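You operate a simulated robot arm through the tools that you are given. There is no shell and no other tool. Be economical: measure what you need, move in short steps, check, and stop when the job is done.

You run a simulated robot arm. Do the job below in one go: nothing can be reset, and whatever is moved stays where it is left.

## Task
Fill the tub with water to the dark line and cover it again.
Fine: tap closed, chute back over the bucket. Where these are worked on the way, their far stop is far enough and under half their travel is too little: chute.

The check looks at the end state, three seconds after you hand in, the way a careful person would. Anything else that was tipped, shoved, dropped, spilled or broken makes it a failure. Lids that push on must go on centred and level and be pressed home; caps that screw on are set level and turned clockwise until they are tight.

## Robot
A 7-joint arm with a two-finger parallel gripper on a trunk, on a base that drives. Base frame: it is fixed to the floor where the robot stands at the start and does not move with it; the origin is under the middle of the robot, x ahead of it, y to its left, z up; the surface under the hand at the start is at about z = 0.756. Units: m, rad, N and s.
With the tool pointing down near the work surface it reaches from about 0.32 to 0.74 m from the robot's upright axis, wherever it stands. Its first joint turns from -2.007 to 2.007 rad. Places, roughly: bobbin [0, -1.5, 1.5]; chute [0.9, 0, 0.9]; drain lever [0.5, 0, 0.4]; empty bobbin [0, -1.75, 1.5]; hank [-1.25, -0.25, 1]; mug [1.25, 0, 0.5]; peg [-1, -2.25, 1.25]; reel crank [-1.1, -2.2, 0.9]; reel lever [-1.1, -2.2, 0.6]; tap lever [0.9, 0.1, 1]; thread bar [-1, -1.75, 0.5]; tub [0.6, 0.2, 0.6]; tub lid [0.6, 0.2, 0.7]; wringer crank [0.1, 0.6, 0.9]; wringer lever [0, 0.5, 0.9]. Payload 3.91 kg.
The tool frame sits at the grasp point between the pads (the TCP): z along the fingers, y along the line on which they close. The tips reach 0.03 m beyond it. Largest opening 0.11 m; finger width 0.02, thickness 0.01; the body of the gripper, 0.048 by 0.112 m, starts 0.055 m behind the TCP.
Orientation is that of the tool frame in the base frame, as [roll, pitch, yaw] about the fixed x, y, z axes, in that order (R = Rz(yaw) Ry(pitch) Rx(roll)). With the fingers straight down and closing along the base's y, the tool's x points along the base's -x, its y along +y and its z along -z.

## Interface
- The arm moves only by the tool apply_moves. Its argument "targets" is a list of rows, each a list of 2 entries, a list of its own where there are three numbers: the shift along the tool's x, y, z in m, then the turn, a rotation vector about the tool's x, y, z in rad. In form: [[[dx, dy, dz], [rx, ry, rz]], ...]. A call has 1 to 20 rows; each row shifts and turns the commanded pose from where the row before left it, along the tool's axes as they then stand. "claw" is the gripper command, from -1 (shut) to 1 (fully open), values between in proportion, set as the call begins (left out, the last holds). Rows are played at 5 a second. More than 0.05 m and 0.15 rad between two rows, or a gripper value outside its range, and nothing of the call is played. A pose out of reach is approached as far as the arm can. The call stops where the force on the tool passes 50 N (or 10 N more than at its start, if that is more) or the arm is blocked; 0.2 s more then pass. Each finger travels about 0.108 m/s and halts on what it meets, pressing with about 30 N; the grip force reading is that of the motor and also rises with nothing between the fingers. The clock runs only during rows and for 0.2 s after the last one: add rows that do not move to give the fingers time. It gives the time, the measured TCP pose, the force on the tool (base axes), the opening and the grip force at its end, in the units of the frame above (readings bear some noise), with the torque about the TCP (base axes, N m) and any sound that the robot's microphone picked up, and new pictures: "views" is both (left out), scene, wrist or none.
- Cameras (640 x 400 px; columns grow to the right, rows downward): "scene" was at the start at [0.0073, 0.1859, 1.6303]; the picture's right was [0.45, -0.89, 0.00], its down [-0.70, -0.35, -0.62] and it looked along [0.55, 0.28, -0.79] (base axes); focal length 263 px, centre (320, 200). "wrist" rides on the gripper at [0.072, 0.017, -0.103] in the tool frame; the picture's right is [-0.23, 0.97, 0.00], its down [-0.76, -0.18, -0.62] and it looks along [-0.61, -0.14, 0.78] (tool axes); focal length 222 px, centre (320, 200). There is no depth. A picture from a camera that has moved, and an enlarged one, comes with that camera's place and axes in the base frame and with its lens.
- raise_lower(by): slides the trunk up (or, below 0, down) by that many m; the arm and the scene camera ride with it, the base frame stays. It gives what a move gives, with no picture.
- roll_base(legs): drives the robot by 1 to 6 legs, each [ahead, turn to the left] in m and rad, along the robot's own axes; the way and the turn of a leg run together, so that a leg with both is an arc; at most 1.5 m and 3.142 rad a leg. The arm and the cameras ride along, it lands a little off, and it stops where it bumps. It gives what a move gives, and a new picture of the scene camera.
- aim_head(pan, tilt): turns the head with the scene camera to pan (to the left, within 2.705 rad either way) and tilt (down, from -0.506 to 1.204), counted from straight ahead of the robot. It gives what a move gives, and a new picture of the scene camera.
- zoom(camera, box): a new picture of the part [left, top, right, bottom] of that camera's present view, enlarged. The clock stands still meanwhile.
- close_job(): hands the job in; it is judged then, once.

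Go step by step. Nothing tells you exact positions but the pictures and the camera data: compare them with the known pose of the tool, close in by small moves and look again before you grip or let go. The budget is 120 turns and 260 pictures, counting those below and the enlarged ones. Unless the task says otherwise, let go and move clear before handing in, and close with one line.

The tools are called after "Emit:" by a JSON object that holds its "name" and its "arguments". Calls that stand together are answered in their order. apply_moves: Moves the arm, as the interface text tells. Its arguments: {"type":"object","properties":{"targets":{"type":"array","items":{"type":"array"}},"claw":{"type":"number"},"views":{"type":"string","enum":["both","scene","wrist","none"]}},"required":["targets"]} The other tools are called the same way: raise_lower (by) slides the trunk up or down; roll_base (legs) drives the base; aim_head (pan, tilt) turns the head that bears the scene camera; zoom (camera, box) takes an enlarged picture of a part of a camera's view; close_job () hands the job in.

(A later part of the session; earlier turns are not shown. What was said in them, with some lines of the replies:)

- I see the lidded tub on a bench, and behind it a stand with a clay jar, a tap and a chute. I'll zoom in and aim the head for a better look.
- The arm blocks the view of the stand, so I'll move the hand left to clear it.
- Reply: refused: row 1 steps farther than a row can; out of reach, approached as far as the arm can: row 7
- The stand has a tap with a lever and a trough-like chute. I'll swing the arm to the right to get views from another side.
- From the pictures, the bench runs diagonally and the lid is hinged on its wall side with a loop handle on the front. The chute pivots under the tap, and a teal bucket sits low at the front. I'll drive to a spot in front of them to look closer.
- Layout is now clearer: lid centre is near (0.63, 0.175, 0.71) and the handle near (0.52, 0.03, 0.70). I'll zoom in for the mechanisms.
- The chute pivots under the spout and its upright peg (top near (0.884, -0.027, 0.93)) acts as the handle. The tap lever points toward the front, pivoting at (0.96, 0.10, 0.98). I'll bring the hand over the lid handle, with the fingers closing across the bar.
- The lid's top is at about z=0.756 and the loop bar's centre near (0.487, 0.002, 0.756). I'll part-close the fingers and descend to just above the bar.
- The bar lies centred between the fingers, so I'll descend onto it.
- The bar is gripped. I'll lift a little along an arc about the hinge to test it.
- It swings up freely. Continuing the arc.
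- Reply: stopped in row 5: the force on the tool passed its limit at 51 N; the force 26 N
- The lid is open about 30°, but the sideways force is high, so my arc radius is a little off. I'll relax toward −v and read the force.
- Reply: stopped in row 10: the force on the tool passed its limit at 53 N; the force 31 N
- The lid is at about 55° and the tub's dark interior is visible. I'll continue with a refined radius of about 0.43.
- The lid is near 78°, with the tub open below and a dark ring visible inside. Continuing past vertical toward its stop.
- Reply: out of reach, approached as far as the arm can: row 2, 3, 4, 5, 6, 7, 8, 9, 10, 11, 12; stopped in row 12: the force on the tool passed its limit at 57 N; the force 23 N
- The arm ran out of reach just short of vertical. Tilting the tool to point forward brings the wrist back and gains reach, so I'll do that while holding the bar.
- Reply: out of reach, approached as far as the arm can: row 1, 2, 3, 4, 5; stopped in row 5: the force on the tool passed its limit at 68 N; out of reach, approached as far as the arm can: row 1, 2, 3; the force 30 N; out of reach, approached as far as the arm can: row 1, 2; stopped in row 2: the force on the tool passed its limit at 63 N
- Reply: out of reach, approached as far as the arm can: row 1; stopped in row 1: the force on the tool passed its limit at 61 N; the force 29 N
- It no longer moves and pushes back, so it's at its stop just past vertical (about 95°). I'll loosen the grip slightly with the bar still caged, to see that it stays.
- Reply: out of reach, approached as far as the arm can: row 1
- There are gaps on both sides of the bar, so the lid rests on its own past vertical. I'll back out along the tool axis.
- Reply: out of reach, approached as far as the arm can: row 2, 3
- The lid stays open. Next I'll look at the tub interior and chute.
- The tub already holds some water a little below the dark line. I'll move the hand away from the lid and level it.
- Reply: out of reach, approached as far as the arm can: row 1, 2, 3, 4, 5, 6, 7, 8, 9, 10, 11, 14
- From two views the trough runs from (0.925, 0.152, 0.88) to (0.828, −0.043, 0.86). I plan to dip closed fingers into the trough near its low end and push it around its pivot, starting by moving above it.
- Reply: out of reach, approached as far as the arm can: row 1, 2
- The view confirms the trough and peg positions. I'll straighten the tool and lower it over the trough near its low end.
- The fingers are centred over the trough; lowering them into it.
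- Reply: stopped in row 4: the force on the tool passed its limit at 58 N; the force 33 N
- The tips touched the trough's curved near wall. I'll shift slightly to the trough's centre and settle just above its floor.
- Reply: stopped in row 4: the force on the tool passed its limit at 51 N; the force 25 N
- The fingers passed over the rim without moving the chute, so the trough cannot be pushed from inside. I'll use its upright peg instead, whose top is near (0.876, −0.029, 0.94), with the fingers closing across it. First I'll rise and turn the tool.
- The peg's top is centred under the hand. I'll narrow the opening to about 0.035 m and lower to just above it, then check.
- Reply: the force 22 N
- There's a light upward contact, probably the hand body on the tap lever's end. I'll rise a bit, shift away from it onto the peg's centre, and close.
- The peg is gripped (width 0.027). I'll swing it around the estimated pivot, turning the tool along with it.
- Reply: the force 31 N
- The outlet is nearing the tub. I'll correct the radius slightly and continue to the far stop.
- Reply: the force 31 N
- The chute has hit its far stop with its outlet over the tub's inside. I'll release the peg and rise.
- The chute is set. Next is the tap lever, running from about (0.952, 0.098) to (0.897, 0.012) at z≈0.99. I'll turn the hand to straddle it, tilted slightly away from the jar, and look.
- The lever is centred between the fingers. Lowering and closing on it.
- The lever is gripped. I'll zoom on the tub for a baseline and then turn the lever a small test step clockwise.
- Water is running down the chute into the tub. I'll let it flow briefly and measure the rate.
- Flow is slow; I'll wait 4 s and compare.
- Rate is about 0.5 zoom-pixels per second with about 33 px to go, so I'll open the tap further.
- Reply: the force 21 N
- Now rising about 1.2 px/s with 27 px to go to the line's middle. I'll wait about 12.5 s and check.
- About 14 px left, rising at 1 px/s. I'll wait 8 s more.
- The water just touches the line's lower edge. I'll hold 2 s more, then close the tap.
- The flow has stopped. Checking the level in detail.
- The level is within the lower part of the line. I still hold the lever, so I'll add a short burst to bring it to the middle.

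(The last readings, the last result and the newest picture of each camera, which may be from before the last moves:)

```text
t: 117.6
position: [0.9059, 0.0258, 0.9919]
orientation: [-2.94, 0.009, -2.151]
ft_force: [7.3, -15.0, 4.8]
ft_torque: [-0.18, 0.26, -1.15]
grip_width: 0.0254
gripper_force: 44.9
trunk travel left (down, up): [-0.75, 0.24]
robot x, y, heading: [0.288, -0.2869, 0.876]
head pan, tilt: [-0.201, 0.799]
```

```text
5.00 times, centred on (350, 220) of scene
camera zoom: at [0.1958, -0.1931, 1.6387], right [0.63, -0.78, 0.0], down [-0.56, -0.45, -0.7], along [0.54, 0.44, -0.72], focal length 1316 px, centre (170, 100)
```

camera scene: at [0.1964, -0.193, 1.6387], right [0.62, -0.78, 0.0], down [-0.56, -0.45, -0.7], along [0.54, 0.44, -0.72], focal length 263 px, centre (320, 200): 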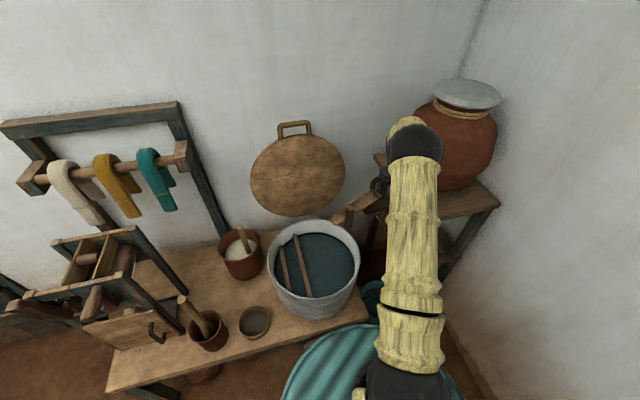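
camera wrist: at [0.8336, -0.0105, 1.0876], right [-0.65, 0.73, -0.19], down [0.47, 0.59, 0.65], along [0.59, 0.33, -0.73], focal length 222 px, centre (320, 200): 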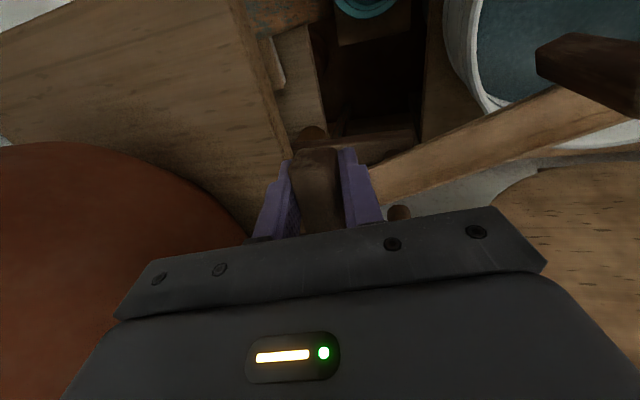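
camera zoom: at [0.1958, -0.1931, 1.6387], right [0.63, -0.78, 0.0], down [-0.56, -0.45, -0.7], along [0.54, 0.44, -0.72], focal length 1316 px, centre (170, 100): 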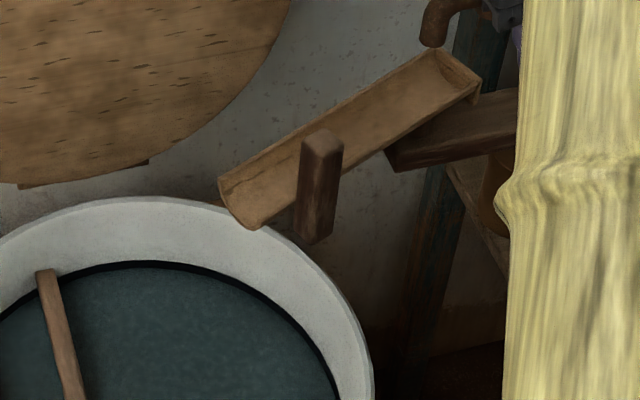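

The level is about mid-line and the flow has stopped. I'll release the lever and go above the chute peg.

Emit:
{"name": "apply_moves", "arguments": {"targets": [[[0, 0, 0], [0, 0, 0]], [[0, 0, 0], [0, 0, 0]]], "claw": -0.2, "views": "none"}}

Emit:
{"name": "apply_moves", "arguments": {"targets": [[[0, 0, -0.03], [0, 0, 0]], [[0, 0, -0.035], [0, 0, 0]], [[0, 0, -0.035], [0, 0, 0]], [[0, 0, 0], [-0.1, 0, 0]], [[0, 0, 0], [-0.1, 0, 0]], [[0, 0.0413, 0], [0, 0, 0]], [[0, 0.0413, 0], [0, 0, 0]], [[0, 0.0413, 0], [0, 0, 0]], [[0, 0.0413, 0], [0, 0, 0]], [[0, 0, 0], [0, 0, 0.1377]], [[0, 0, 0], [0, 0, 0.1377]], [[0, 0, 0], [0, 0, 0.1377]], [[0, 0, 0], [0, 0, 0.1377]], [[0, 0, 0], [0, 0, 0.1377]], [[0, 0, 0], [0, 0, 0.1377]], [[0, 0, 0], [0, 0, 0.1377]], [[0, 0, 0], [0, 0, 0.1377]], [[0, 0, 0], [0, 0, 0.1377]], [[0, 0, 0], [0, 0, 0.1377]]], "views": "both"}}

Emit:
{"name": "zoom", "arguments": {"camera": "wrist", "box": [200, 20, 440, 220]}}

```text
t: 118.2
position: [0.9042, 0.0309, 0.9913]
orientation: [-2.942, 0.009, -2.147]
ft_force: [-0.7, 0.9, 0.0]
ft_torque: [0.0, 0.0, 0.03]
grip_width: 0.0441
gripper_force: 0.0
trunk travel left (down, up): [-0.75, 0.24]
robot x, y, heading: [0.2876, -0.2917, 0.879]
head pan, tilt: [-0.201, 0.799]
```

```text
t: 122.2
position: [0.7496, 0.1294, 1.0899]
orientation: [3.133, 0.004, 2.754]
ft_force: [-0.4, 0.2, -0.7]
ft_torque: [0.0, 0.01, 0.01]
grip_width: 0.0441
gripper_force: 0.0
trunk travel left (down, up): [-0.75, 0.24]
robot x, y, heading: [0.2889, -0.2908, 0.878]
head pan, tilt: [-0.201, 0.799]
camera scene: at [0.1951, -0.1902, 1.6384], right [0.63, -0.78, 0.0], down [-0.56, -0.45, -0.7], along [0.54, 0.44, -0.72], focal length 263 px, centre (320, 200)
camera wrist: at [0.689, 0.1719, 1.1924], right [0.58, 0.82, 0.01], down [0.63, -0.46, 0.62], along [0.51, -0.36, -0.78], focal length 222 px, centre (320, 200)
```

scene: 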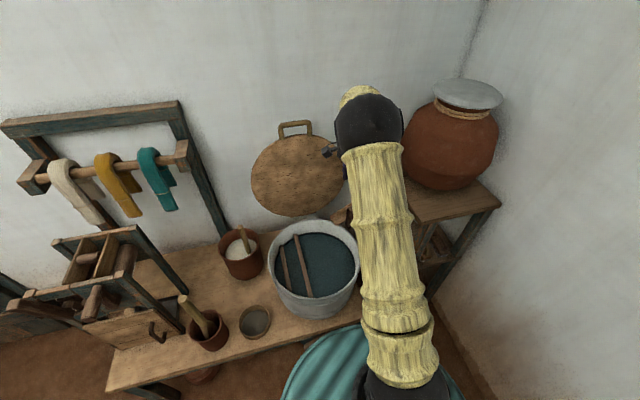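
wrist: 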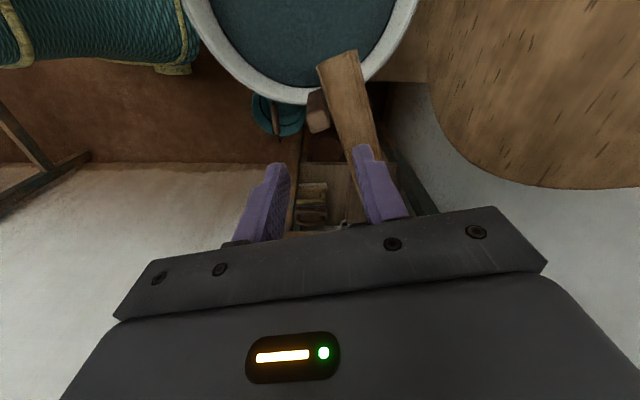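

```text
2.00 times, centred on (320, 120) of wrist
camera zoom: at [0.689, 0.1719, 1.1924], right [0.58, 0.82, 0.01], down [0.63, -0.46, 0.62], along [0.51, -0.36, -0.78], focal length 444 px, centre (320, 360)
```

zoom: 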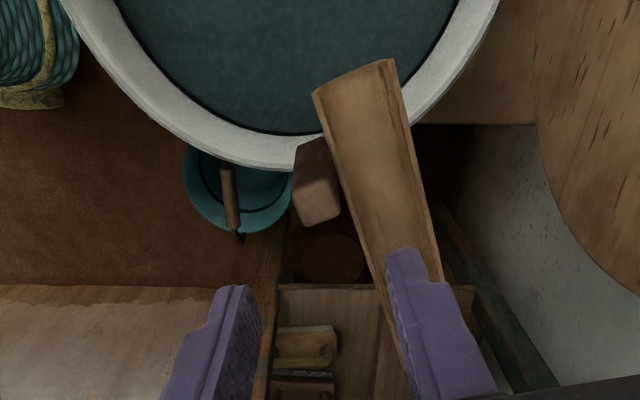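

Peg is centred. Lowering, then gripping.

Emit:
{"name": "apply_moves", "arguments": {"targets": [[[-0.003, -0.0015, 0.04], [0.008, 0.004, 0]], [[0, 0, 0.04], [0, 0, 0]], [[0, 0, 0.03], [0, 0, 0]], [[0, 0, 0.029], [0, 0, 0]], [[0, 0, 0], [0, 0, 0]]], "views": "none"}}

Emit:
{"name": "apply_moves", "arguments": {"targets": [[[0, 0, 0], [0, 0, 0]], [[0, 0, 0], [0, 0, 0]], [[0, 0, 0], [0, 0, 0]]], "claw": -1, "views": "wrist"}}

```text
t: 123.4
position: [0.7515, 0.1269, 0.9501]
orientation: [3.141, -0.003, 2.756]
ft_force: [0.7, -0.4, 0.0]
ft_torque: [-0.03, -0.02, 0.03]
grip_width: 0.0438
gripper_force: 0.0
trunk travel left (down, up): [-0.75, 0.24]
robot x, y, heading: [0.2862, -0.2927, 0.877]
head pan, tilt: [-0.201, 0.799]
```

```text
t: 124.2
position: [0.7508, 0.1249, 0.9521]
orientation: [-3.139, -0.004, 2.754]
ft_force: [-10.1, -16.5, -8.3]
ft_torque: [-0.21, 0.09, -0.39]
grip_width: 0.0262
gripper_force: 45.5
trunk travel left (down, up): [-0.75, 0.24]
robot x, y, heading: [0.2913, -0.2859, 0.879]
head pan, tilt: [-0.201, 0.799]
camera wrist: at [0.691, 0.1684, 1.0537], right [0.58, 0.82, 0.0], down [0.64, -0.45, 0.62], along [0.5, -0.36, -0.78], focal length 222 px, centre (320, 200)
```

wrist: 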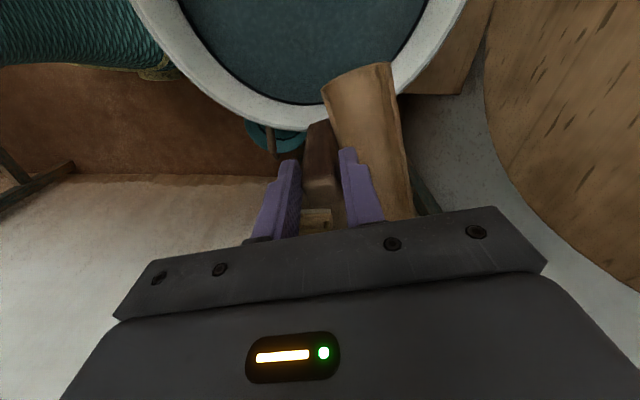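

Gripped. Swinging the chute back toward the bucket.

Emit:
{"name": "apply_moves", "arguments": {"targets": [[[-0.005, -0.014, 0], [0, 0, -0.1]], [[-0.005, -0.014, 0], [0, 0, -0.1]], [[-0.005, -0.014, 0], [0, 0, -0.1]], [[-0.005, -0.014, 0], [0, 0, -0.1]], [[-0.005, -0.014, 0], [0, 0, -0.1]], [[-0.005, -0.014, 0], [0, 0, -0.1]], [[-0.005, -0.014, 0], [0, 0, -0.1]], [[0, 0, 0], [0, 0, 0]]], "views": "wrist"}}

```text
t: 126.0
position: [0.7782, 0.028, 0.9516]
orientation: [3.139, -0.003, -2.826]
ft_force: [-4.4, -7.3, -19.5]
ft_torque: [-0.51, 0.18, -0.5]
grip_width: 0.0262
gripper_force: 45.1
trunk travel left (down, up): [-0.75, 0.24]
robot x, y, heading: [0.2864, -0.2936, 0.87]
head pan, tilt: [-0.201, 0.799]
camera wrist: at [0.7047, 0.0219, 1.054], right [-0.09, 1.0, 0.0], down [0.78, 0.07, 0.62], along [0.62, 0.05, -0.78], focal length 222 px, centre (320, 200)
```

wrist: 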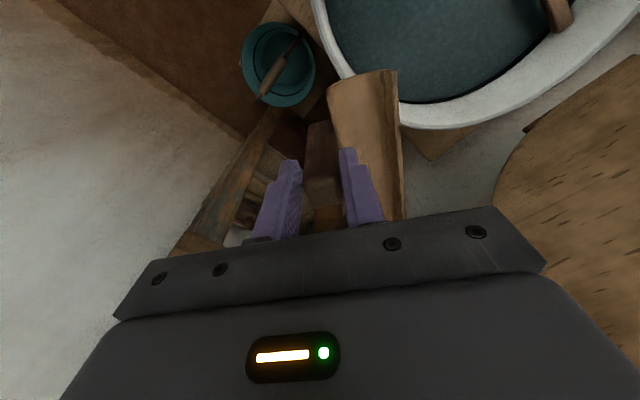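

Emit:
{"name": "apply_moves", "arguments": {"targets": [[[-0.005, -0.014, 0], [0, 0, -0.1]], [[-0.005, -0.014, 0], [0, 0, -0.1]], [[-0.005, -0.014, 0], [0, 0, -0.1]], [[-0.005, -0.014, 0], [0, 0, -0.1]], [[-0.005, -0.014, 0], [0, 0, -0.1]], [[-0.005, -0.014, 0], [0, 0, -0.1]], [[-0.005, -0.014, 0], [0, 0, -0.1]], [[-0.0047, -0.0133, 0], [0, 0, -0.095]], [[0, 0, 0], [0, 0, 0]]], "views": "wrist"}}

Emit:
{"name": "zoom", "arguments": {"camera": "wrist", "box": [200, 20, 440, 220]}}

```text
t: 128.0
position: [0.873, -0.0397, 0.9513]
orientation: [3.139, -0.002, -2.033]
ft_force: [-10.4, -33.8, -7.6]
ft_torque: [-0.92, 0.03, -0.06]
grip_width: 0.026
gripper_force: 44.9
trunk travel left (down, up): [-0.75, 0.24]
robot x, y, heading: [0.2898, -0.2936, 0.877]
head pan, tilt: [-0.201, 0.799]
camera wrist: at [0.8271, -0.0963, 1.0543], right [-0.77, 0.64, 0.0], down [0.5, 0.6, 0.62], along [0.39, 0.48, -0.78], focal length 222 px, centre (320, 200)
```

wrist: 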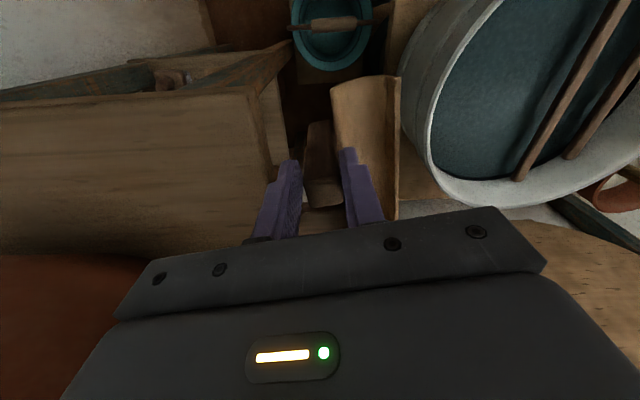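

```text
2.00 times, centred on (320, 120) of wrist
camera zoom: at [0.8271, -0.0963, 1.0543], right [-0.77, 0.64, 0.0], down [0.5, 0.6, 0.62], along [0.39, 0.48, -0.78], focal length 444 px, centre (320, 360)
```

zoom: 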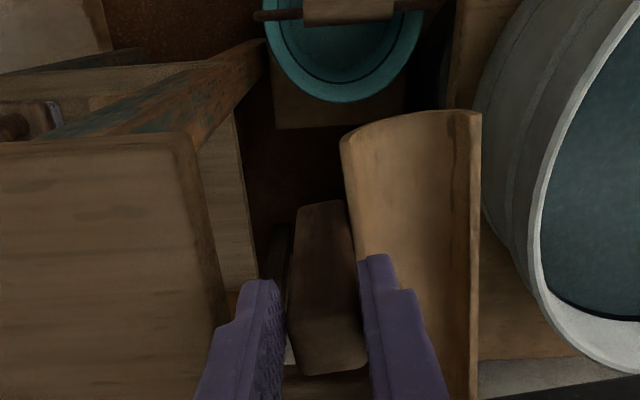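

The chute is back at its starting angle. Releasing the peg and rising.

Emit:
{"name": "apply_moves", "arguments": {"targets": [[[0, 0, 0], [0, 0, 0]], [[0, 0, 0], [0, 0, 0]]], "claw": -0.36, "views": "none"}}

Emit:
{"name": "apply_moves", "arguments": {"targets": [[[0, 0, -0.03], [0, 0, 0]], [[0, 0, -0.045], [0, 0, 0]], [[0, 0, -0.045], [0, 0, 0]], [[0, 0, -0.045], [0, 0, 0]], [[0, 0, -0.045], [0, 0, 0]], [[0, 0, 0], [0, 0, 0]]], "views": "both"}}

Emit:
{"name": "zoom", "arguments": {"camera": "wrist", "box": [220, 20, 440, 230]}}

Emit:
{"name": "zoom", "arguments": {"camera": "scene", "box": [270, 130, 430, 320]}}

```text
t: 128.6
position: [0.8735, -0.0319, 0.9527]
orientation: [3.141, 0.001, -2.032]
ft_force: [0.7, 0.1, -0.3]
ft_torque: [-0.03, 0.03, 0.02]
grip_width: 0.0354
gripper_force: 0.0
trunk travel left (down, up): [-0.75, 0.24]
robot x, y, heading: [0.2913, -0.2915, 0.88]
head pan, tilt: [-0.201, 0.799]
```

```text
t: 130.0
position: [0.8745, -0.0323, 1.161]
orientation: [3.139, 0.0, -2.032]
ft_force: [0.2, 0.7, 0.8]
ft_torque: [0.02, 0.0, -0.03]
grip_width: 0.0355
gripper_force: 0.0
trunk travel left (down, up): [-0.75, 0.24]
robot x, y, heading: [0.2907, -0.2939, 0.876]
head pan, tilt: [-0.201, 0.799]
camera scene: at [0.1954, -0.1904, 1.6384], right [0.63, -0.78, 0.0], down [-0.56, -0.45, -0.7], along [0.54, 0.44, -0.72], focal length 263 px, centre (320, 200)
camera wrist: at [0.8272, -0.0897, 1.2625], right [-0.77, 0.64, 0.0], down [0.5, 0.6, 0.62], along [0.4, 0.48, -0.78], focal length 222 px, centre (320, 200)
```

scene: 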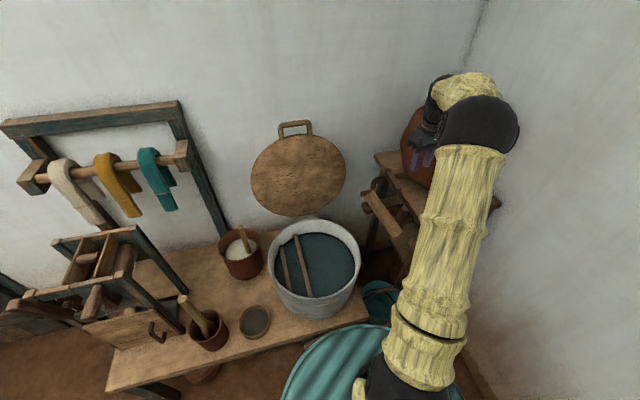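
wrist: 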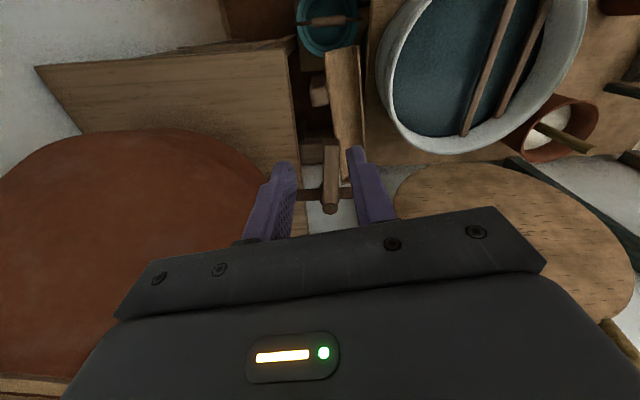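

```text
1.90 times, centred on (330, 125) of wrist
camera zoom: at [0.8272, -0.0897, 1.2625], right [-0.77, 0.64, 0.0], down [0.5, 0.6, 0.62], along [0.4, 0.48, -0.78], focal length 423 px, centre (301, 343)
```

zoom: 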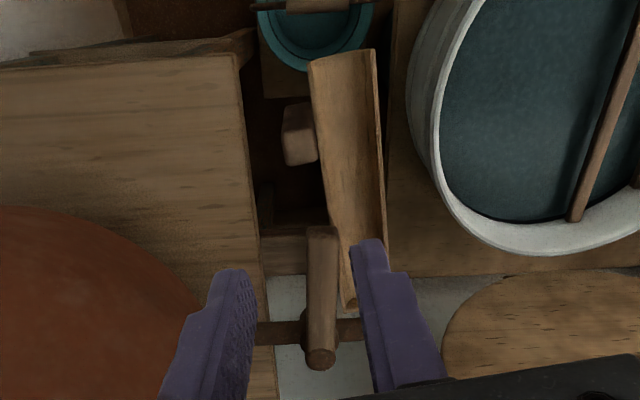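

```text
2.11 times, centred on (350, 225) of scene
camera zoom: at [0.1954, -0.1904, 1.6384], right [0.63, -0.78, 0.0], down [-0.56, -0.45, -0.7], along [0.54, 0.44, -0.72], focal length 554 px, centre (257, 147)
```

zoom: 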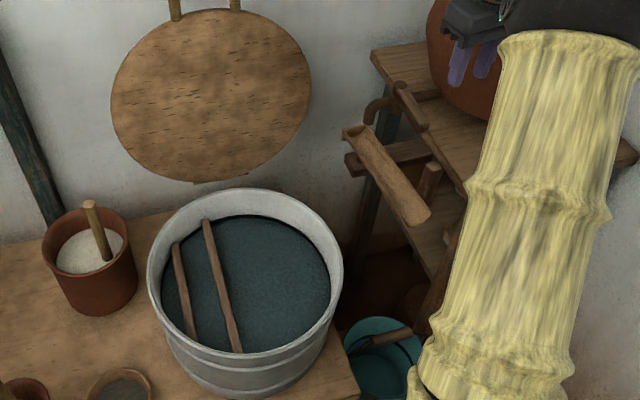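

Tap and chute look right and the water is at the line. Next I'll go back to the lid handle.

Emit:
{"name": "apply_moves", "arguments": {"targets": [[[0, 0, -0.045], [0, 0, 0]], [[0, 0, -0.045], [0, 0, 0]], [[0, 0, -0.045], [0, 0, 0]], [[0, 0, -0.045], [0, 0, 0]], [[-0.0174, 0.046, 0], [0, 0, 0]], [[-0.0174, 0.046, 0], [0, 0, 0]], [[-0.0174, 0.046, 0], [0, 0, 0]], [[-0.0174, 0.046, 0], [0, 0, 0]], [[-0.0174, 0.046, 0], [0, 0, 0]], [[-0.0174, 0.046, 0], [0, 0, 0]], [[-0.0174, 0.046, 0], [0, 0, 0]]], "claw": -0.3, "views": "none"}}

Emit:
{"name": "apply_moves", "arguments": {"targets": [[[0, 0, 0], [0, 0, 0.1444]], [[0, 0, 0], [0, 0, 0.1444]], [[0, 0, 0], [0, 0, 0.1444]], [[0, 0, 0], [0, 0, 0.1444]], [[0, 0, 0], [0, 0, 0.1444]], [[0, 0, 0], [0, 0, 0.1444]], [[0, 0, 0], [0, 0, 0.1444]], [[0, 0, 0], [0, 0, 0.1444]], [[0, 0, 0], [0, 0, 0.1444]], [[0, 0, 0], [0, 0, 0.1444]], [[0, 0, 0], [0, 0, 0.1444]], [[0, 0, 0], [0, 0, 0.1444]], [[0, 0, 0], [-0.1, 0, 0]], [[0, 0, 0], [-0.1, 0, 0]], [[0, 0, 0], [-0.1, 0, 0]], [[0, 0, 0], [-0.1, 0, 0]], [[0, 0, 0], [-0.1, 0, 0]], [[0, 0, 0], [0, 0, 0]]], "views": "both"}}

```text
t: 132.4
position: [0.6382, 0.2204, 1.3439]
orientation: [3.14, -0.001, -2.032]
ft_force: [-0.2, -0.3, -0.1]
ft_torque: [-0.04, -0.01, 0.04]
grip_width: 0.0387
gripper_force: 0.0
trunk travel left (down, up): [-0.75, 0.24]
robot x, y, heading: [0.292, -0.2942, 0.876]
head pan, tilt: [-0.201, 0.799]
```

```text
t: 136.2
position: [0.6422, 0.2175, 1.3411]
orientation: [2.641, -0.003, 2.519]
ft_force: [1.0, 0.4, 0.0]
ft_torque: [0.05, -0.01, 0.03]
grip_width: 0.0384
gripper_force: 0.1
trunk travel left (down, up): [-0.75, 0.24]
robot x, y, heading: [0.2895, -0.2926, 0.879]
head pan, tilt: [-0.201, 0.799]
camera scene: at [0.1953, -0.19, 1.6384], right [0.63, -0.78, 0.0], down [-0.56, -0.45, -0.7], along [0.54, 0.44, -0.72], focal length 263 px, centre (320, 200)
camera wrist: at [0.5637, 0.2328, 1.4391], right [0.68, 0.56, 0.47], down [0.35, -0.81, 0.46], along [0.64, -0.15, -0.76], focal length 222 px, centre (320, 200)
```

scene: 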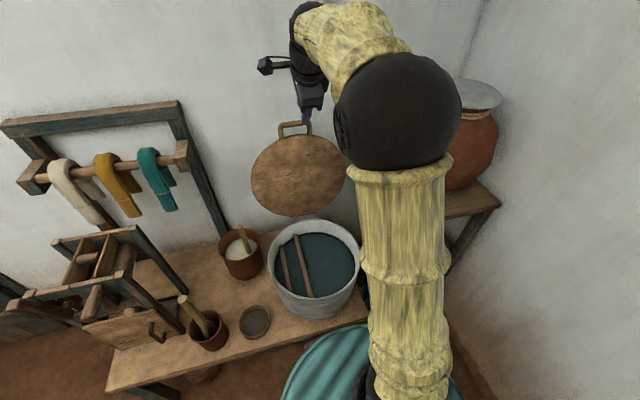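
wrist: 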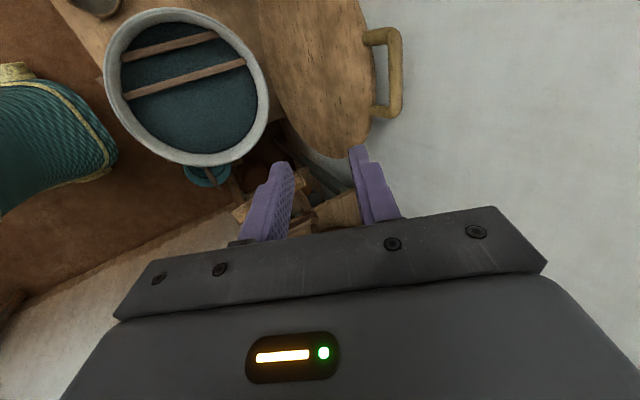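

Emit:
{"name": "apply_moves", "arguments": {"targets": [[[0.0025, 0.0309, 0.0209], [0, 0, 0]], [[0.0025, 0.0309, 0.0209], [0, 0, 0]], [[0.0025, 0.0309, 0.0209], [0, 0, 0]], [[0.0025, 0.0309, 0.0209], [0, 0, 0]], [[0, -0.004, 0.035], [0, 0, 0]], [[0, -0.004, 0.025], [0, 0, 0]], [[0, 0, 0], [0, 0, 0]]], "views": "wrist"}}

Emit:
{"name": "zoom", "arguments": {"camera": "wrist", "box": [220, 40, 440, 240]}}

```text
t: 137.8
position: [0.7307, 0.3606, 1.2705]
orientation: [2.64, -0.002, 2.519]
ft_force: [0.4, 0.0, -0.6]
ft_torque: [-0.02, -0.01, 0.02]
grip_width: 0.0383
gripper_force: 0.0
trunk travel left (down, up): [-0.75, 0.24]
robot x, y, heading: [0.2845, -0.2929, 0.879]
head pan, tilt: [-0.201, 0.799]
camera wrist: at [0.6529, 0.3755, 1.3688], right [0.68, 0.56, 0.47], down [0.35, -0.81, 0.46], along [0.64, -0.15, -0.76], focal length 222 px, centre (320, 200)
```

wrist: 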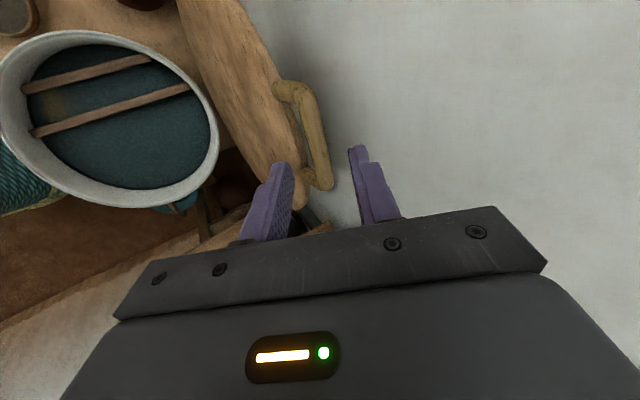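

```text
2.00 times, centred on (330, 140) of wrist
camera zoom: at [0.6529, 0.3755, 1.3688], right [0.68, 0.56, 0.47], down [0.35, -0.81, 0.46], along [0.64, -0.15, -0.76], focal length 444 px, centre (300, 320)
```

zoom: 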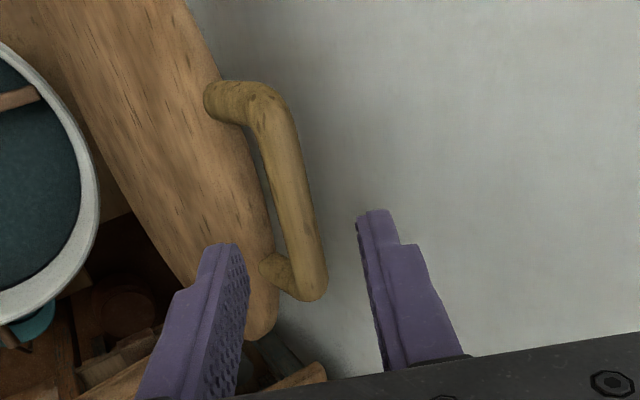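

The bar is between the fingers. Advancing and gripping.

Emit:
{"name": "apply_moves", "arguments": {"targets": [[[-0.001, -0.001, 0.025], [0, 0, 0]], [[-0.001, -0.001, 0.025], [0, 0, 0]], [[-0.001, 0, 0.02], [0, 0, 0]], [[0, 0, 0], [0, 0, 0]]], "views": "wrist"}}

```text
t: 138.8
position: [0.75, 0.388, 1.2069]
orientation: [2.641, -0.002, 2.525]
ft_force: [-0.5, 0.9, 0.1]
ft_torque: [-0.02, -0.04, -0.02]
grip_width: 0.0385
gripper_force: 0.0
trunk travel left (down, up): [-0.75, 0.24]
robot x, y, heading: [0.2849, -0.2889, 0.875]
head pan, tilt: [-0.201, 0.799]
camera wrist: at [0.6718, 0.4026, 1.3057], right [0.68, 0.56, 0.47], down [0.36, -0.81, 0.46], along [0.64, -0.15, -0.76], focal length 222 px, centre (320, 200)
```

wrist: 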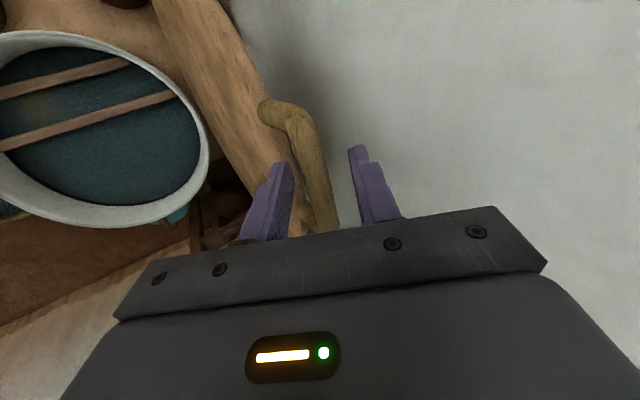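

Emit:
{"name": "apply_moves", "arguments": {"targets": [[[0, 0, 0.007], [0, 0, 0]], [[0, 0, 0], [0, 0, 0]]], "views": "none"}}

Emit:
{"name": "apply_moves", "arguments": {"targets": [[[0, 0, 0], [0, 0, 0]], [[0, 0, 0], [0, 0, 0]], [[0, 0, 0], [0, 0, 0]]], "claw": -1, "views": "wrist"}}

```text
t: 139.4
position: [0.7546, 0.3872, 1.2019]
orientation: [2.642, -0.002, 2.519]
ft_force: [-0.1, -0.5, 1.0]
ft_torque: [0.01, -0.01, -0.03]
grip_width: 0.0384
gripper_force: 0.1
trunk travel left (down, up): [-0.75, 0.24]
robot x, y, heading: [0.288, -0.2932, 0.877]
head pan, tilt: [-0.201, 0.799]
```

```text
t: 140.2
position: [0.7526, 0.384, 1.2003]
orientation: [2.656, -0.004, 2.516]
ft_force: [-20.9, -30.4, -24.7]
ft_torque: [-0.65, 0.87, -0.66]
grip_width: 0.0186
gripper_force: 45.4
trunk travel left (down, up): [-0.75, 0.24]
robot x, y, heading: [0.2882, -0.2927, 0.878]
head pan, tilt: [-0.201, 0.799]
camera wrist: at [0.6752, 0.3998, 1.2983], right [0.69, 0.57, 0.45], down [0.36, -0.81, 0.47], along [0.63, -0.16, -0.76], focal length 222 px, centre (320, 200)
```

wrist: 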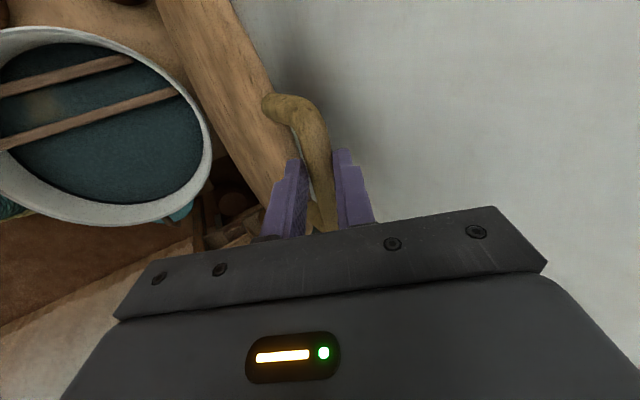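

Gripped. Reversing the arc to bring the lid back past vertical.

Emit:
{"name": "apply_moves", "arguments": {"targets": [[[0, -0.0145, -0.0089], [0, 0, 0]], [[0, -0.0145, -0.0089], [0, 0, 0]], [[0, -0.0152, -0.0076], [0, 0, 0]], [[0, -0.0152, -0.0076], [0, 0, 0]], [[0, -0.0157, -0.0063], [0, 0, 0]], [[0, -0.0157, -0.0063], [0, 0, 0]], [[0, -0.0162, -0.005], [0, 0, 0]], [[0, -0.0162, -0.005], [0, 0, 0]], [[0, -0.0166, -0.0037], [0, 0, 0]], [[0, -0.0166, -0.0037], [0, 0, 0]], [[0, 0, 0], [0, 0, 0]]], "views": "scene"}}

```text
t: 142.6
position: [0.6553, 0.2503, 1.1877]
orientation: [2.634, -0.002, 2.52]
ft_force: [-11.7, -1.6, 30.4]
ft_torque: [0.85, 0.66, -0.1]
grip_width: 0.0187
gripper_force: 45.0
trunk travel left (down, up): [-0.75, 0.24]
robot x, y, heading: [0.2874, -0.294, 0.879]
head pan, tilt: [-0.201, 0.799]
camera scene: at [0.1904, -0.1943, 1.6387], right [0.63, -0.78, 0.0], down [-0.56, -0.45, -0.7], along [0.55, 0.44, -0.71], focal length 263 px, centre (320, 200)
```

scene: 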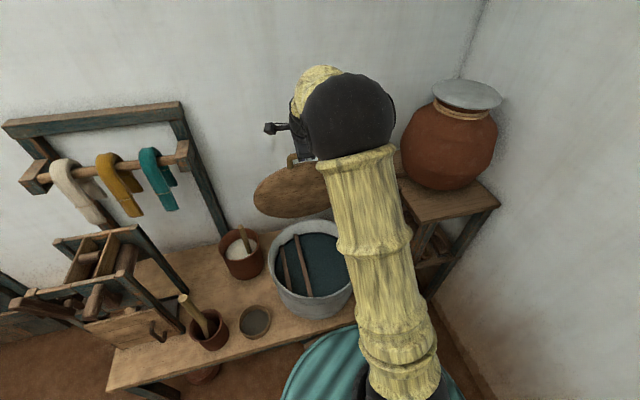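

Emit:
{"name": "apply_moves", "arguments": {"targets": [[[0, 0.0008, -0.0039], [0, 0, 0]], [[0, -0.0168, -0.0028], [0.1, 0, 0]], [[0, -0.017, -0.0011], [0.1, 0, 0]], [[0, -0.017, 0.002], [0.1, 0, 0]], [[0, -0.0167, 0.0037], [0.1, 0, 0]], [[0, -0.016, 0.0067], [0.107, 0, 0]], [[0, -0.0152, 0.0083], [0, 0, 0]], [[0, -0.0144, 0.0094], [0, 0, 0]], [[0, -0.0144, 0.0094], [0, 0, 0]], [[0, -0.0136, 0.0106], [0, 0, 0]], [[0, -0.0136, 0.0106], [0, 0, 0]], [[0, 0, 0], [0, 0, 0]]], "views": "scene"}}

```text
t: 145.2
position: [0.5683, 0.1313, 1.1043]
orientation: [-3.132, -0.001, 2.52]
ft_force: [-2.0, 8.7, -10.7]
ft_torque: [-0.03, -0.57, 0.18]
grip_width: 0.0187
gripper_force: 44.7
trunk travel left (down, up): [-0.75, 0.24]
robot x, y, heading: [0.286, -0.2913, 0.874]
head pan, tilt: [-0.201, 0.799]
camera scene: at [0.1946, -0.1884, 1.6382], right [0.63, -0.78, 0.0], down [-0.56, -0.45, -0.7], along [0.54, 0.44, -0.72], focal length 263 px, centre (320, 200)
```

scene: 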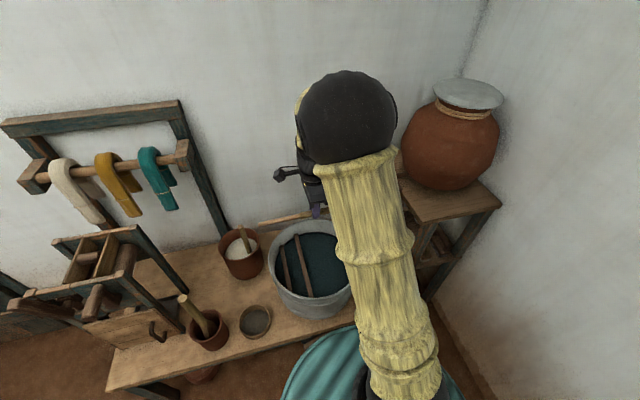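

Emit:
{"name": "apply_moves", "arguments": {"targets": [[[0, -0.0132, 0.0105], [0, 0, 0]], [[0, -0.0132, 0.0105], [0, 0, 0]], [[0, -0.0117, 0.0125], [0, 0, 0]], [[0, -0.0117, 0.0125], [0, 0, 0]], [[0, -0.0106, 0.0134], [0, 0, 0]], [[0, -0.0106, 0.0134], [0, 0, 0]], [[0, -0.0095, 0.0142], [0, 0, 0]], [[0, -0.0095, 0.0142], [0, 0, 0]], [[0, -0.0084, 0.0149], [0, 0, 0]], [[0, -0.0083, 0.0149], [0, 0, 0]], [[0, -0.0071, 0.0155], [0, 0, 0]], [[0, -0.0071, 0.0156], [0, 0, 0]], [[0, 0, 0], [0, 0, 0]]], "views": "scene"}}

```text
t: 148.0
position: [0.4982, 0.0333, 0.943]
orientation: [-3.134, 0.0, 2.519]
ft_force: [-11.4, 18.9, -5.8]
ft_torque: [0.85, 0.73, 0.15]
grip_width: 0.0178
gripper_force: 45.1
trunk travel left (down, up): [-0.75, 0.24]
robot x, y, heading: [0.2888, -0.2903, 0.874]
head pan, tilt: [-0.201, 0.799]
camera scene: at [0.194, -0.1867, 1.6381], right [0.62, -0.78, 0.0], down [-0.56, -0.45, -0.7], along [0.55, 0.43, -0.72], focal length 263 px, centre (320, 200)
```

scene: 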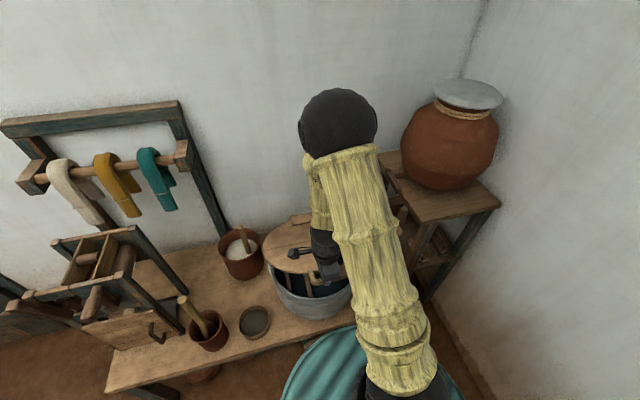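

Emit:
{"name": "apply_moves", "arguments": {"targets": [[[0, -0.0059, 0.016], [0, 0, 0]], [[0, -0.0059, 0.016], [0, 0, 0]], [[0, -0.0046, 0.0165], [0, 0, 0]], [[0, -0.0045, 0.0165], [0, 0, 0]], [[0, -0.0032, 0.0168], [0, 0, 0]], [[0, -0.0032, 0.0168], [0, 0, 0]], [[0, -0.0019, 0.017], [0, 0, 0]], [[0, -0.0018, 0.017], [0, 0, 0]], [[0, 0, 0], [0, 0, 0]]], "views": "both"}}

```text
t: 150.0
position: [0.4798, 0.006, 0.8113]
orientation: [-3.136, -0.001, 2.521]
ft_force: [0.3, 0.6, 0.9]
ft_torque: [0.0, 0.05, -0.03]
grip_width: 0.0001
gripper_force: 37.9
trunk travel left (down, up): [-0.75, 0.24]
robot x, y, heading: [0.29, -0.2894, 0.868]
head pan, tilt: [-0.201, 0.799]
camera scene: at [0.1964, -0.189, 1.6385], right [0.62, -0.78, 0.0], down [-0.56, -0.45, -0.7], along [0.55, 0.43, -0.72], focal length 263 px, centre (320, 200)
camera wrist: at [0.4323, 0.0629, 0.9142], right [0.75, 0.66, -0.01], down [0.52, -0.58, 0.62], along [0.41, -0.47, -0.78], focal length 222 px, centre (320, 200)
```

scene: 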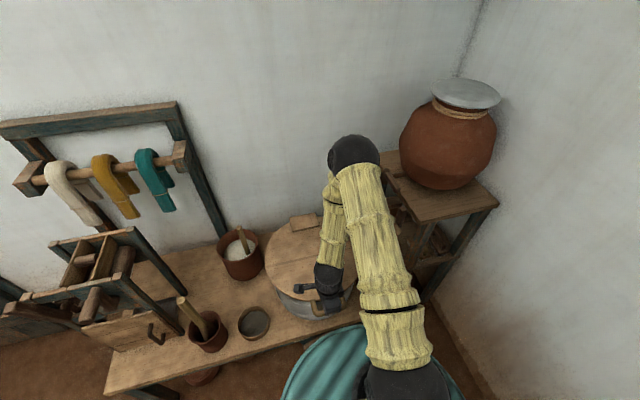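
wrist: 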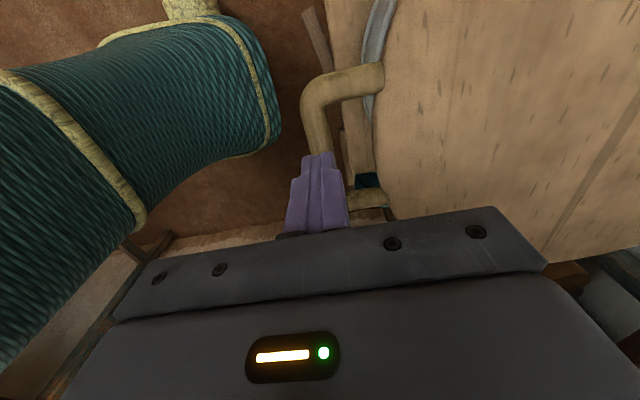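

The bar slipped out near the bottom and the lid dropped the last bit. Checking the result.

Emit:
{"name": "zoom", "arguments": {"camera": "scene", "box": [255, 200, 385, 335]}}

Emit:
{"name": "apply_moves", "arguments": {"targets": [[[0, 0, -0.045], [0, 0, 0]], [[0, 0, -0.045], [0, 0, 0]], [[0, 0, -0.045], [0, 0, 0]], [[0, 0.045, -0.02], [0, 0, 0]], [[0, 0.045, 0], [0, 0, 0]], [[0, 0, 0], [0, 0, 0]]], "views": "both"}}

Emit:
{"name": "zoom", "arguments": {"camera": "scene", "box": [255, 200, 385, 335]}}

```text
2.96 times, centred on (320, 268) of scene
camera zoom: at [0.1964, -0.189, 1.6385], right [0.62, -0.78, 0.0], down [-0.56, -0.45, -0.7], along [0.55, 0.43, -0.72], focal length 780 px, centre (320, 0)
```

zoom: 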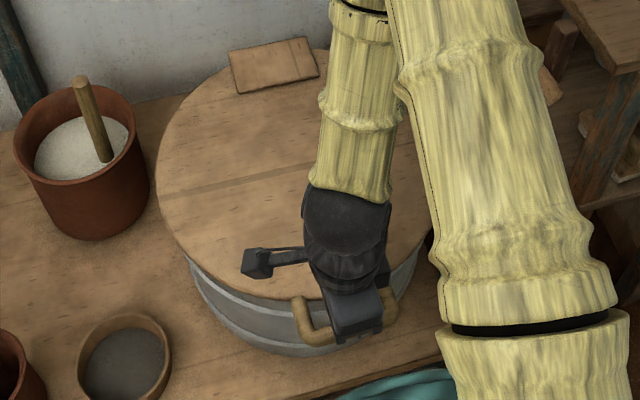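

```text
t: 151.4
position: [0.5305, 0.0791, 0.967]
orientation: [-3.134, -0.001, 2.523]
ft_force: [-0.2, 0.7, 0.6]
ft_torque: [-0.02, -0.01, 0.01]
grip_width: 0.0003
gripper_force: 37.5
trunk travel left (down, up): [-0.75, 0.24]
robot x, y, heading: [0.2892, -0.2919, 0.874]
head pan, tilt: [-0.201, 0.799]
camera scene: at [0.1955, -0.1894, 1.6385], right [0.62, -0.78, 0.0], down [-0.56, -0.45, -0.7], along [0.55, 0.43, -0.72], focal length 263 px, centre (320, 200)
camera wrist: at [0.4828, 0.1364, 1.0699], right [0.75, 0.66, -0.01], down [0.52, -0.58, 0.62], along [0.41, -0.47, -0.78], focal length 222 px, centre (320, 200)
```

scene: 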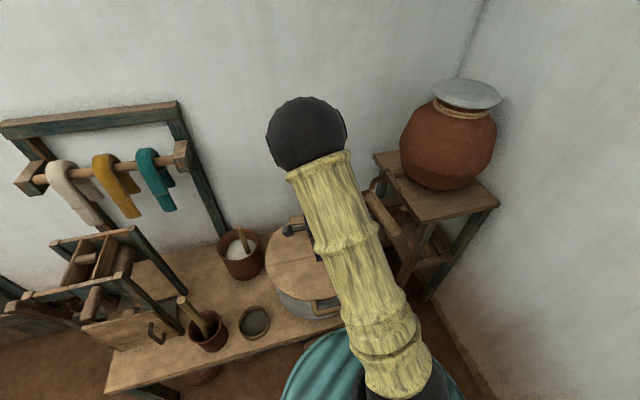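
wrist: 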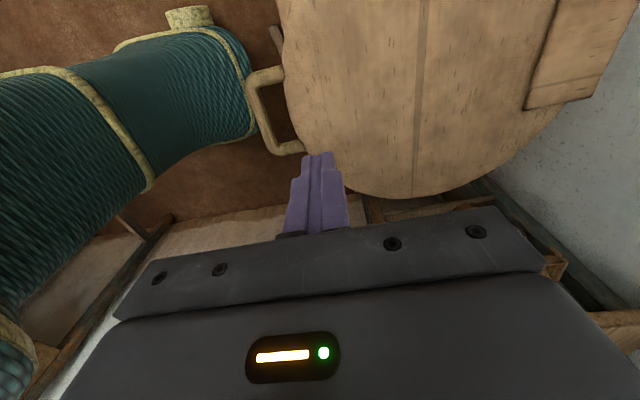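

```text
2.96 times, centred on (320, 268) of scene
camera zoom: at [0.1955, -0.1894, 1.6385], right [0.62, -0.78, 0.0], down [-0.56, -0.45, -0.7], along [0.55, 0.43, -0.72], focal length 780 px, centre (320, 0)
```

zoom: 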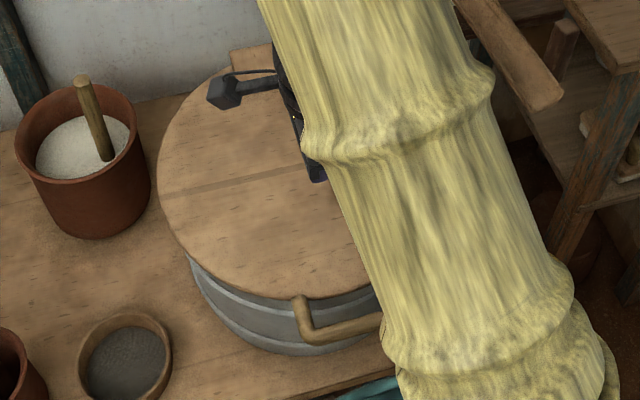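

The lid looks fully down. I'll press lightly on its front with closed fingers to make sure it's home.

Emit:
{"name": "apply_moves", "arguments": {"targets": [[[0, 0.01, 0.04], [0, 0, 0]], [[0, 0, 0.04], [0, 0, 0]], [[0, 0, 0.04], [0, 0, 0]], [[0, 0, 0.03], [0, 0, 0]], [[0, 0, 0.01], [0, 0, 0]], [[0, 0, 0.01], [0, 0, 0]], [[0, 0, 0.005], [0, 0, 0]], [[0, 0, 0.005], [0, 0, 0]], [[0, 0, 0.005], [0, 0, 0]], [[0, 0, 0], [0, 0, 0]]], "views": "wrist"}}

```text
t: 153.5
position: [0.5362, 0.0877, 0.7866]
orientation: [3.14, -0.004, 2.52]
ft_force: [-4.9, -11.2, 36.0]
ft_torque: [-0.52, -0.13, -0.23]
grip_width: 0.0001
gripper_force: 37.9
trunk travel left (down, up): [-0.75, 0.24]
robot x, y, heading: [0.2859, -0.2916, 0.872]
head pan, tilt: [-0.201, 0.799]
stopped in row 10: the force on the tool passed its limit at 55 N (the readings are from after the stop); the commanded pose is now the measured one
camera wrist: at [0.4882, 0.1435, 0.8891], right [0.75, 0.66, 0.0], down [0.52, -0.59, 0.62], along [0.41, -0.47, -0.78], focal length 222 px, centre (320, 200)
```

wrist: 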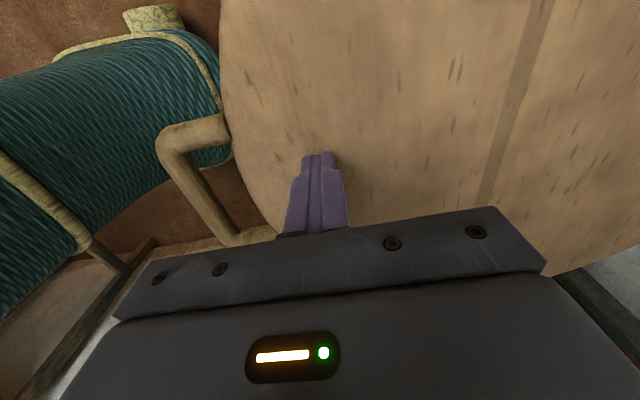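

The lid surface is at z≈0.756, its original level, so it's home. Retracting clear and taking a final look.

Emit:
{"name": "apply_moves", "arguments": {"targets": [[[0, 0, -0.04], [0, 0, 0]], [[0, 0, -0.048], [0, 0, 0]], [[0, 0, -0.048], [0, 0, 0]], [[0, 0, -0.048], [0, 0, 0]], [[0, 0, -0.048], [0, 0, 0]], [[0, 0, -0.048], [0, 0, 0]], [[0, 0, -0.048], [0, 0, 0]], [[0, 0, -0.048], [0, 0, 0]], [[0, 0, -0.048], [0, 0, 0]], [[0, -0.045, -0.02], [0, 0, 0]], [[0.03, -0.035, -0.01], [0, 0, 0]], [[0.045, 0, 0], [0, 0, 0]], [[0.045, 0, 0], [0, 0, 0]], [[0.045, 0, 0], [0, 0, 0]], [[0.045, 0, 0], [0, 0, 0]], [[0.045, 0, 0], [0, 0, 0]], [[0, 0, 0], [0, 0, 0]]], "claw": 0, "views": "both"}}

Emit:
{"name": "zoom", "arguments": {"camera": "scene", "box": [250, 130, 450, 330]}}

```text
t: 157.1
position: [0.2843, 0.1704, 1.238]
orientation: [3.14, -0.002, 2.519]
ft_force: [1.0, 0.7, -0.2]
ft_torque: [0.01, -0.01, -0.02]
grip_width: 0.0548
gripper_force: 0.1
trunk travel left (down, up): [-0.75, 0.24]
robot x, y, heading: [0.2875, -0.2912, 0.881]
head pan, tilt: [-0.201, 0.799]
camera scene: at [0.1952, -0.1911, 1.6385], right [0.63, -0.78, 0.0], down [-0.56, -0.45, -0.7], along [0.54, 0.44, -0.72], focal length 263 px, centre (320, 200)
camera wrist: at [0.2364, 0.2261, 1.3416], right [0.75, 0.66, 0.0], down [0.52, -0.59, 0.62], along [0.41, -0.47, -0.78], focal length 222 px, centre (320, 200)
```

scene: 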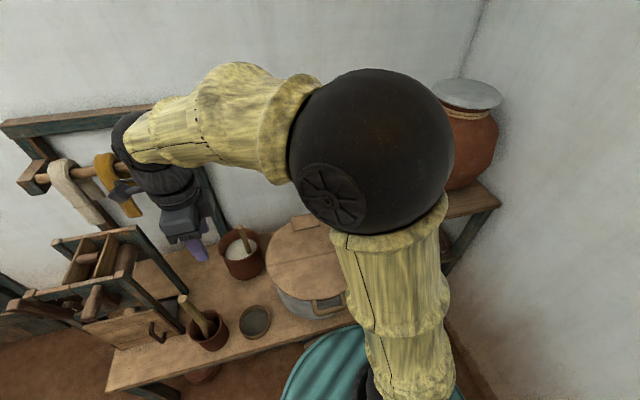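
wrist: 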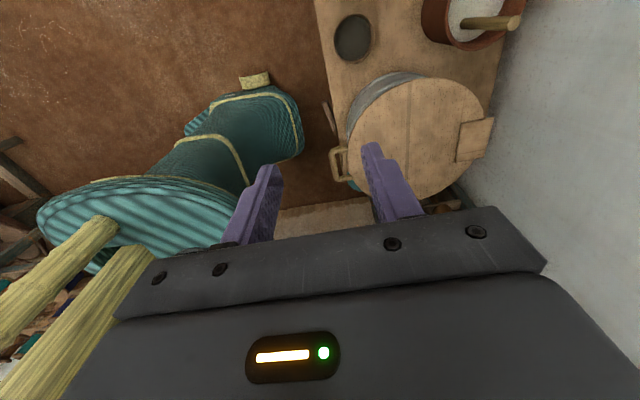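

```text
2.00 times, centred on (350, 230) of scene
camera zoom: at [0.1952, -0.1911, 1.6385], right [0.63, -0.78, 0.0], down [-0.56, -0.45, -0.7], along [0.54, 0.44, -0.72], focal length 526 px, centre (260, 140)
```

zoom: 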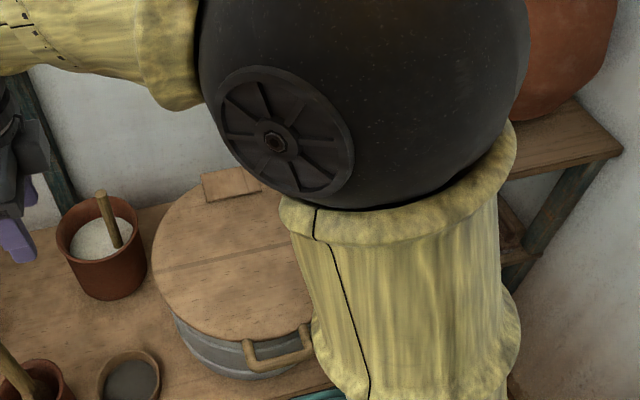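

The lid is closed level, the hand is clear, and my last clear view showed the tap shut and the chute back over the bucket. Handing in.

Emit:
{"name": "close_job", "arguments": {}}

```text
The job is handed in.
```

I filled the tub to the dark line (the water stood about mid-line), shut the tap, swung the chute back over the bucket and closed and pressed down the lid, which slipped from the grip and dropped the last few centimetres as it shut.
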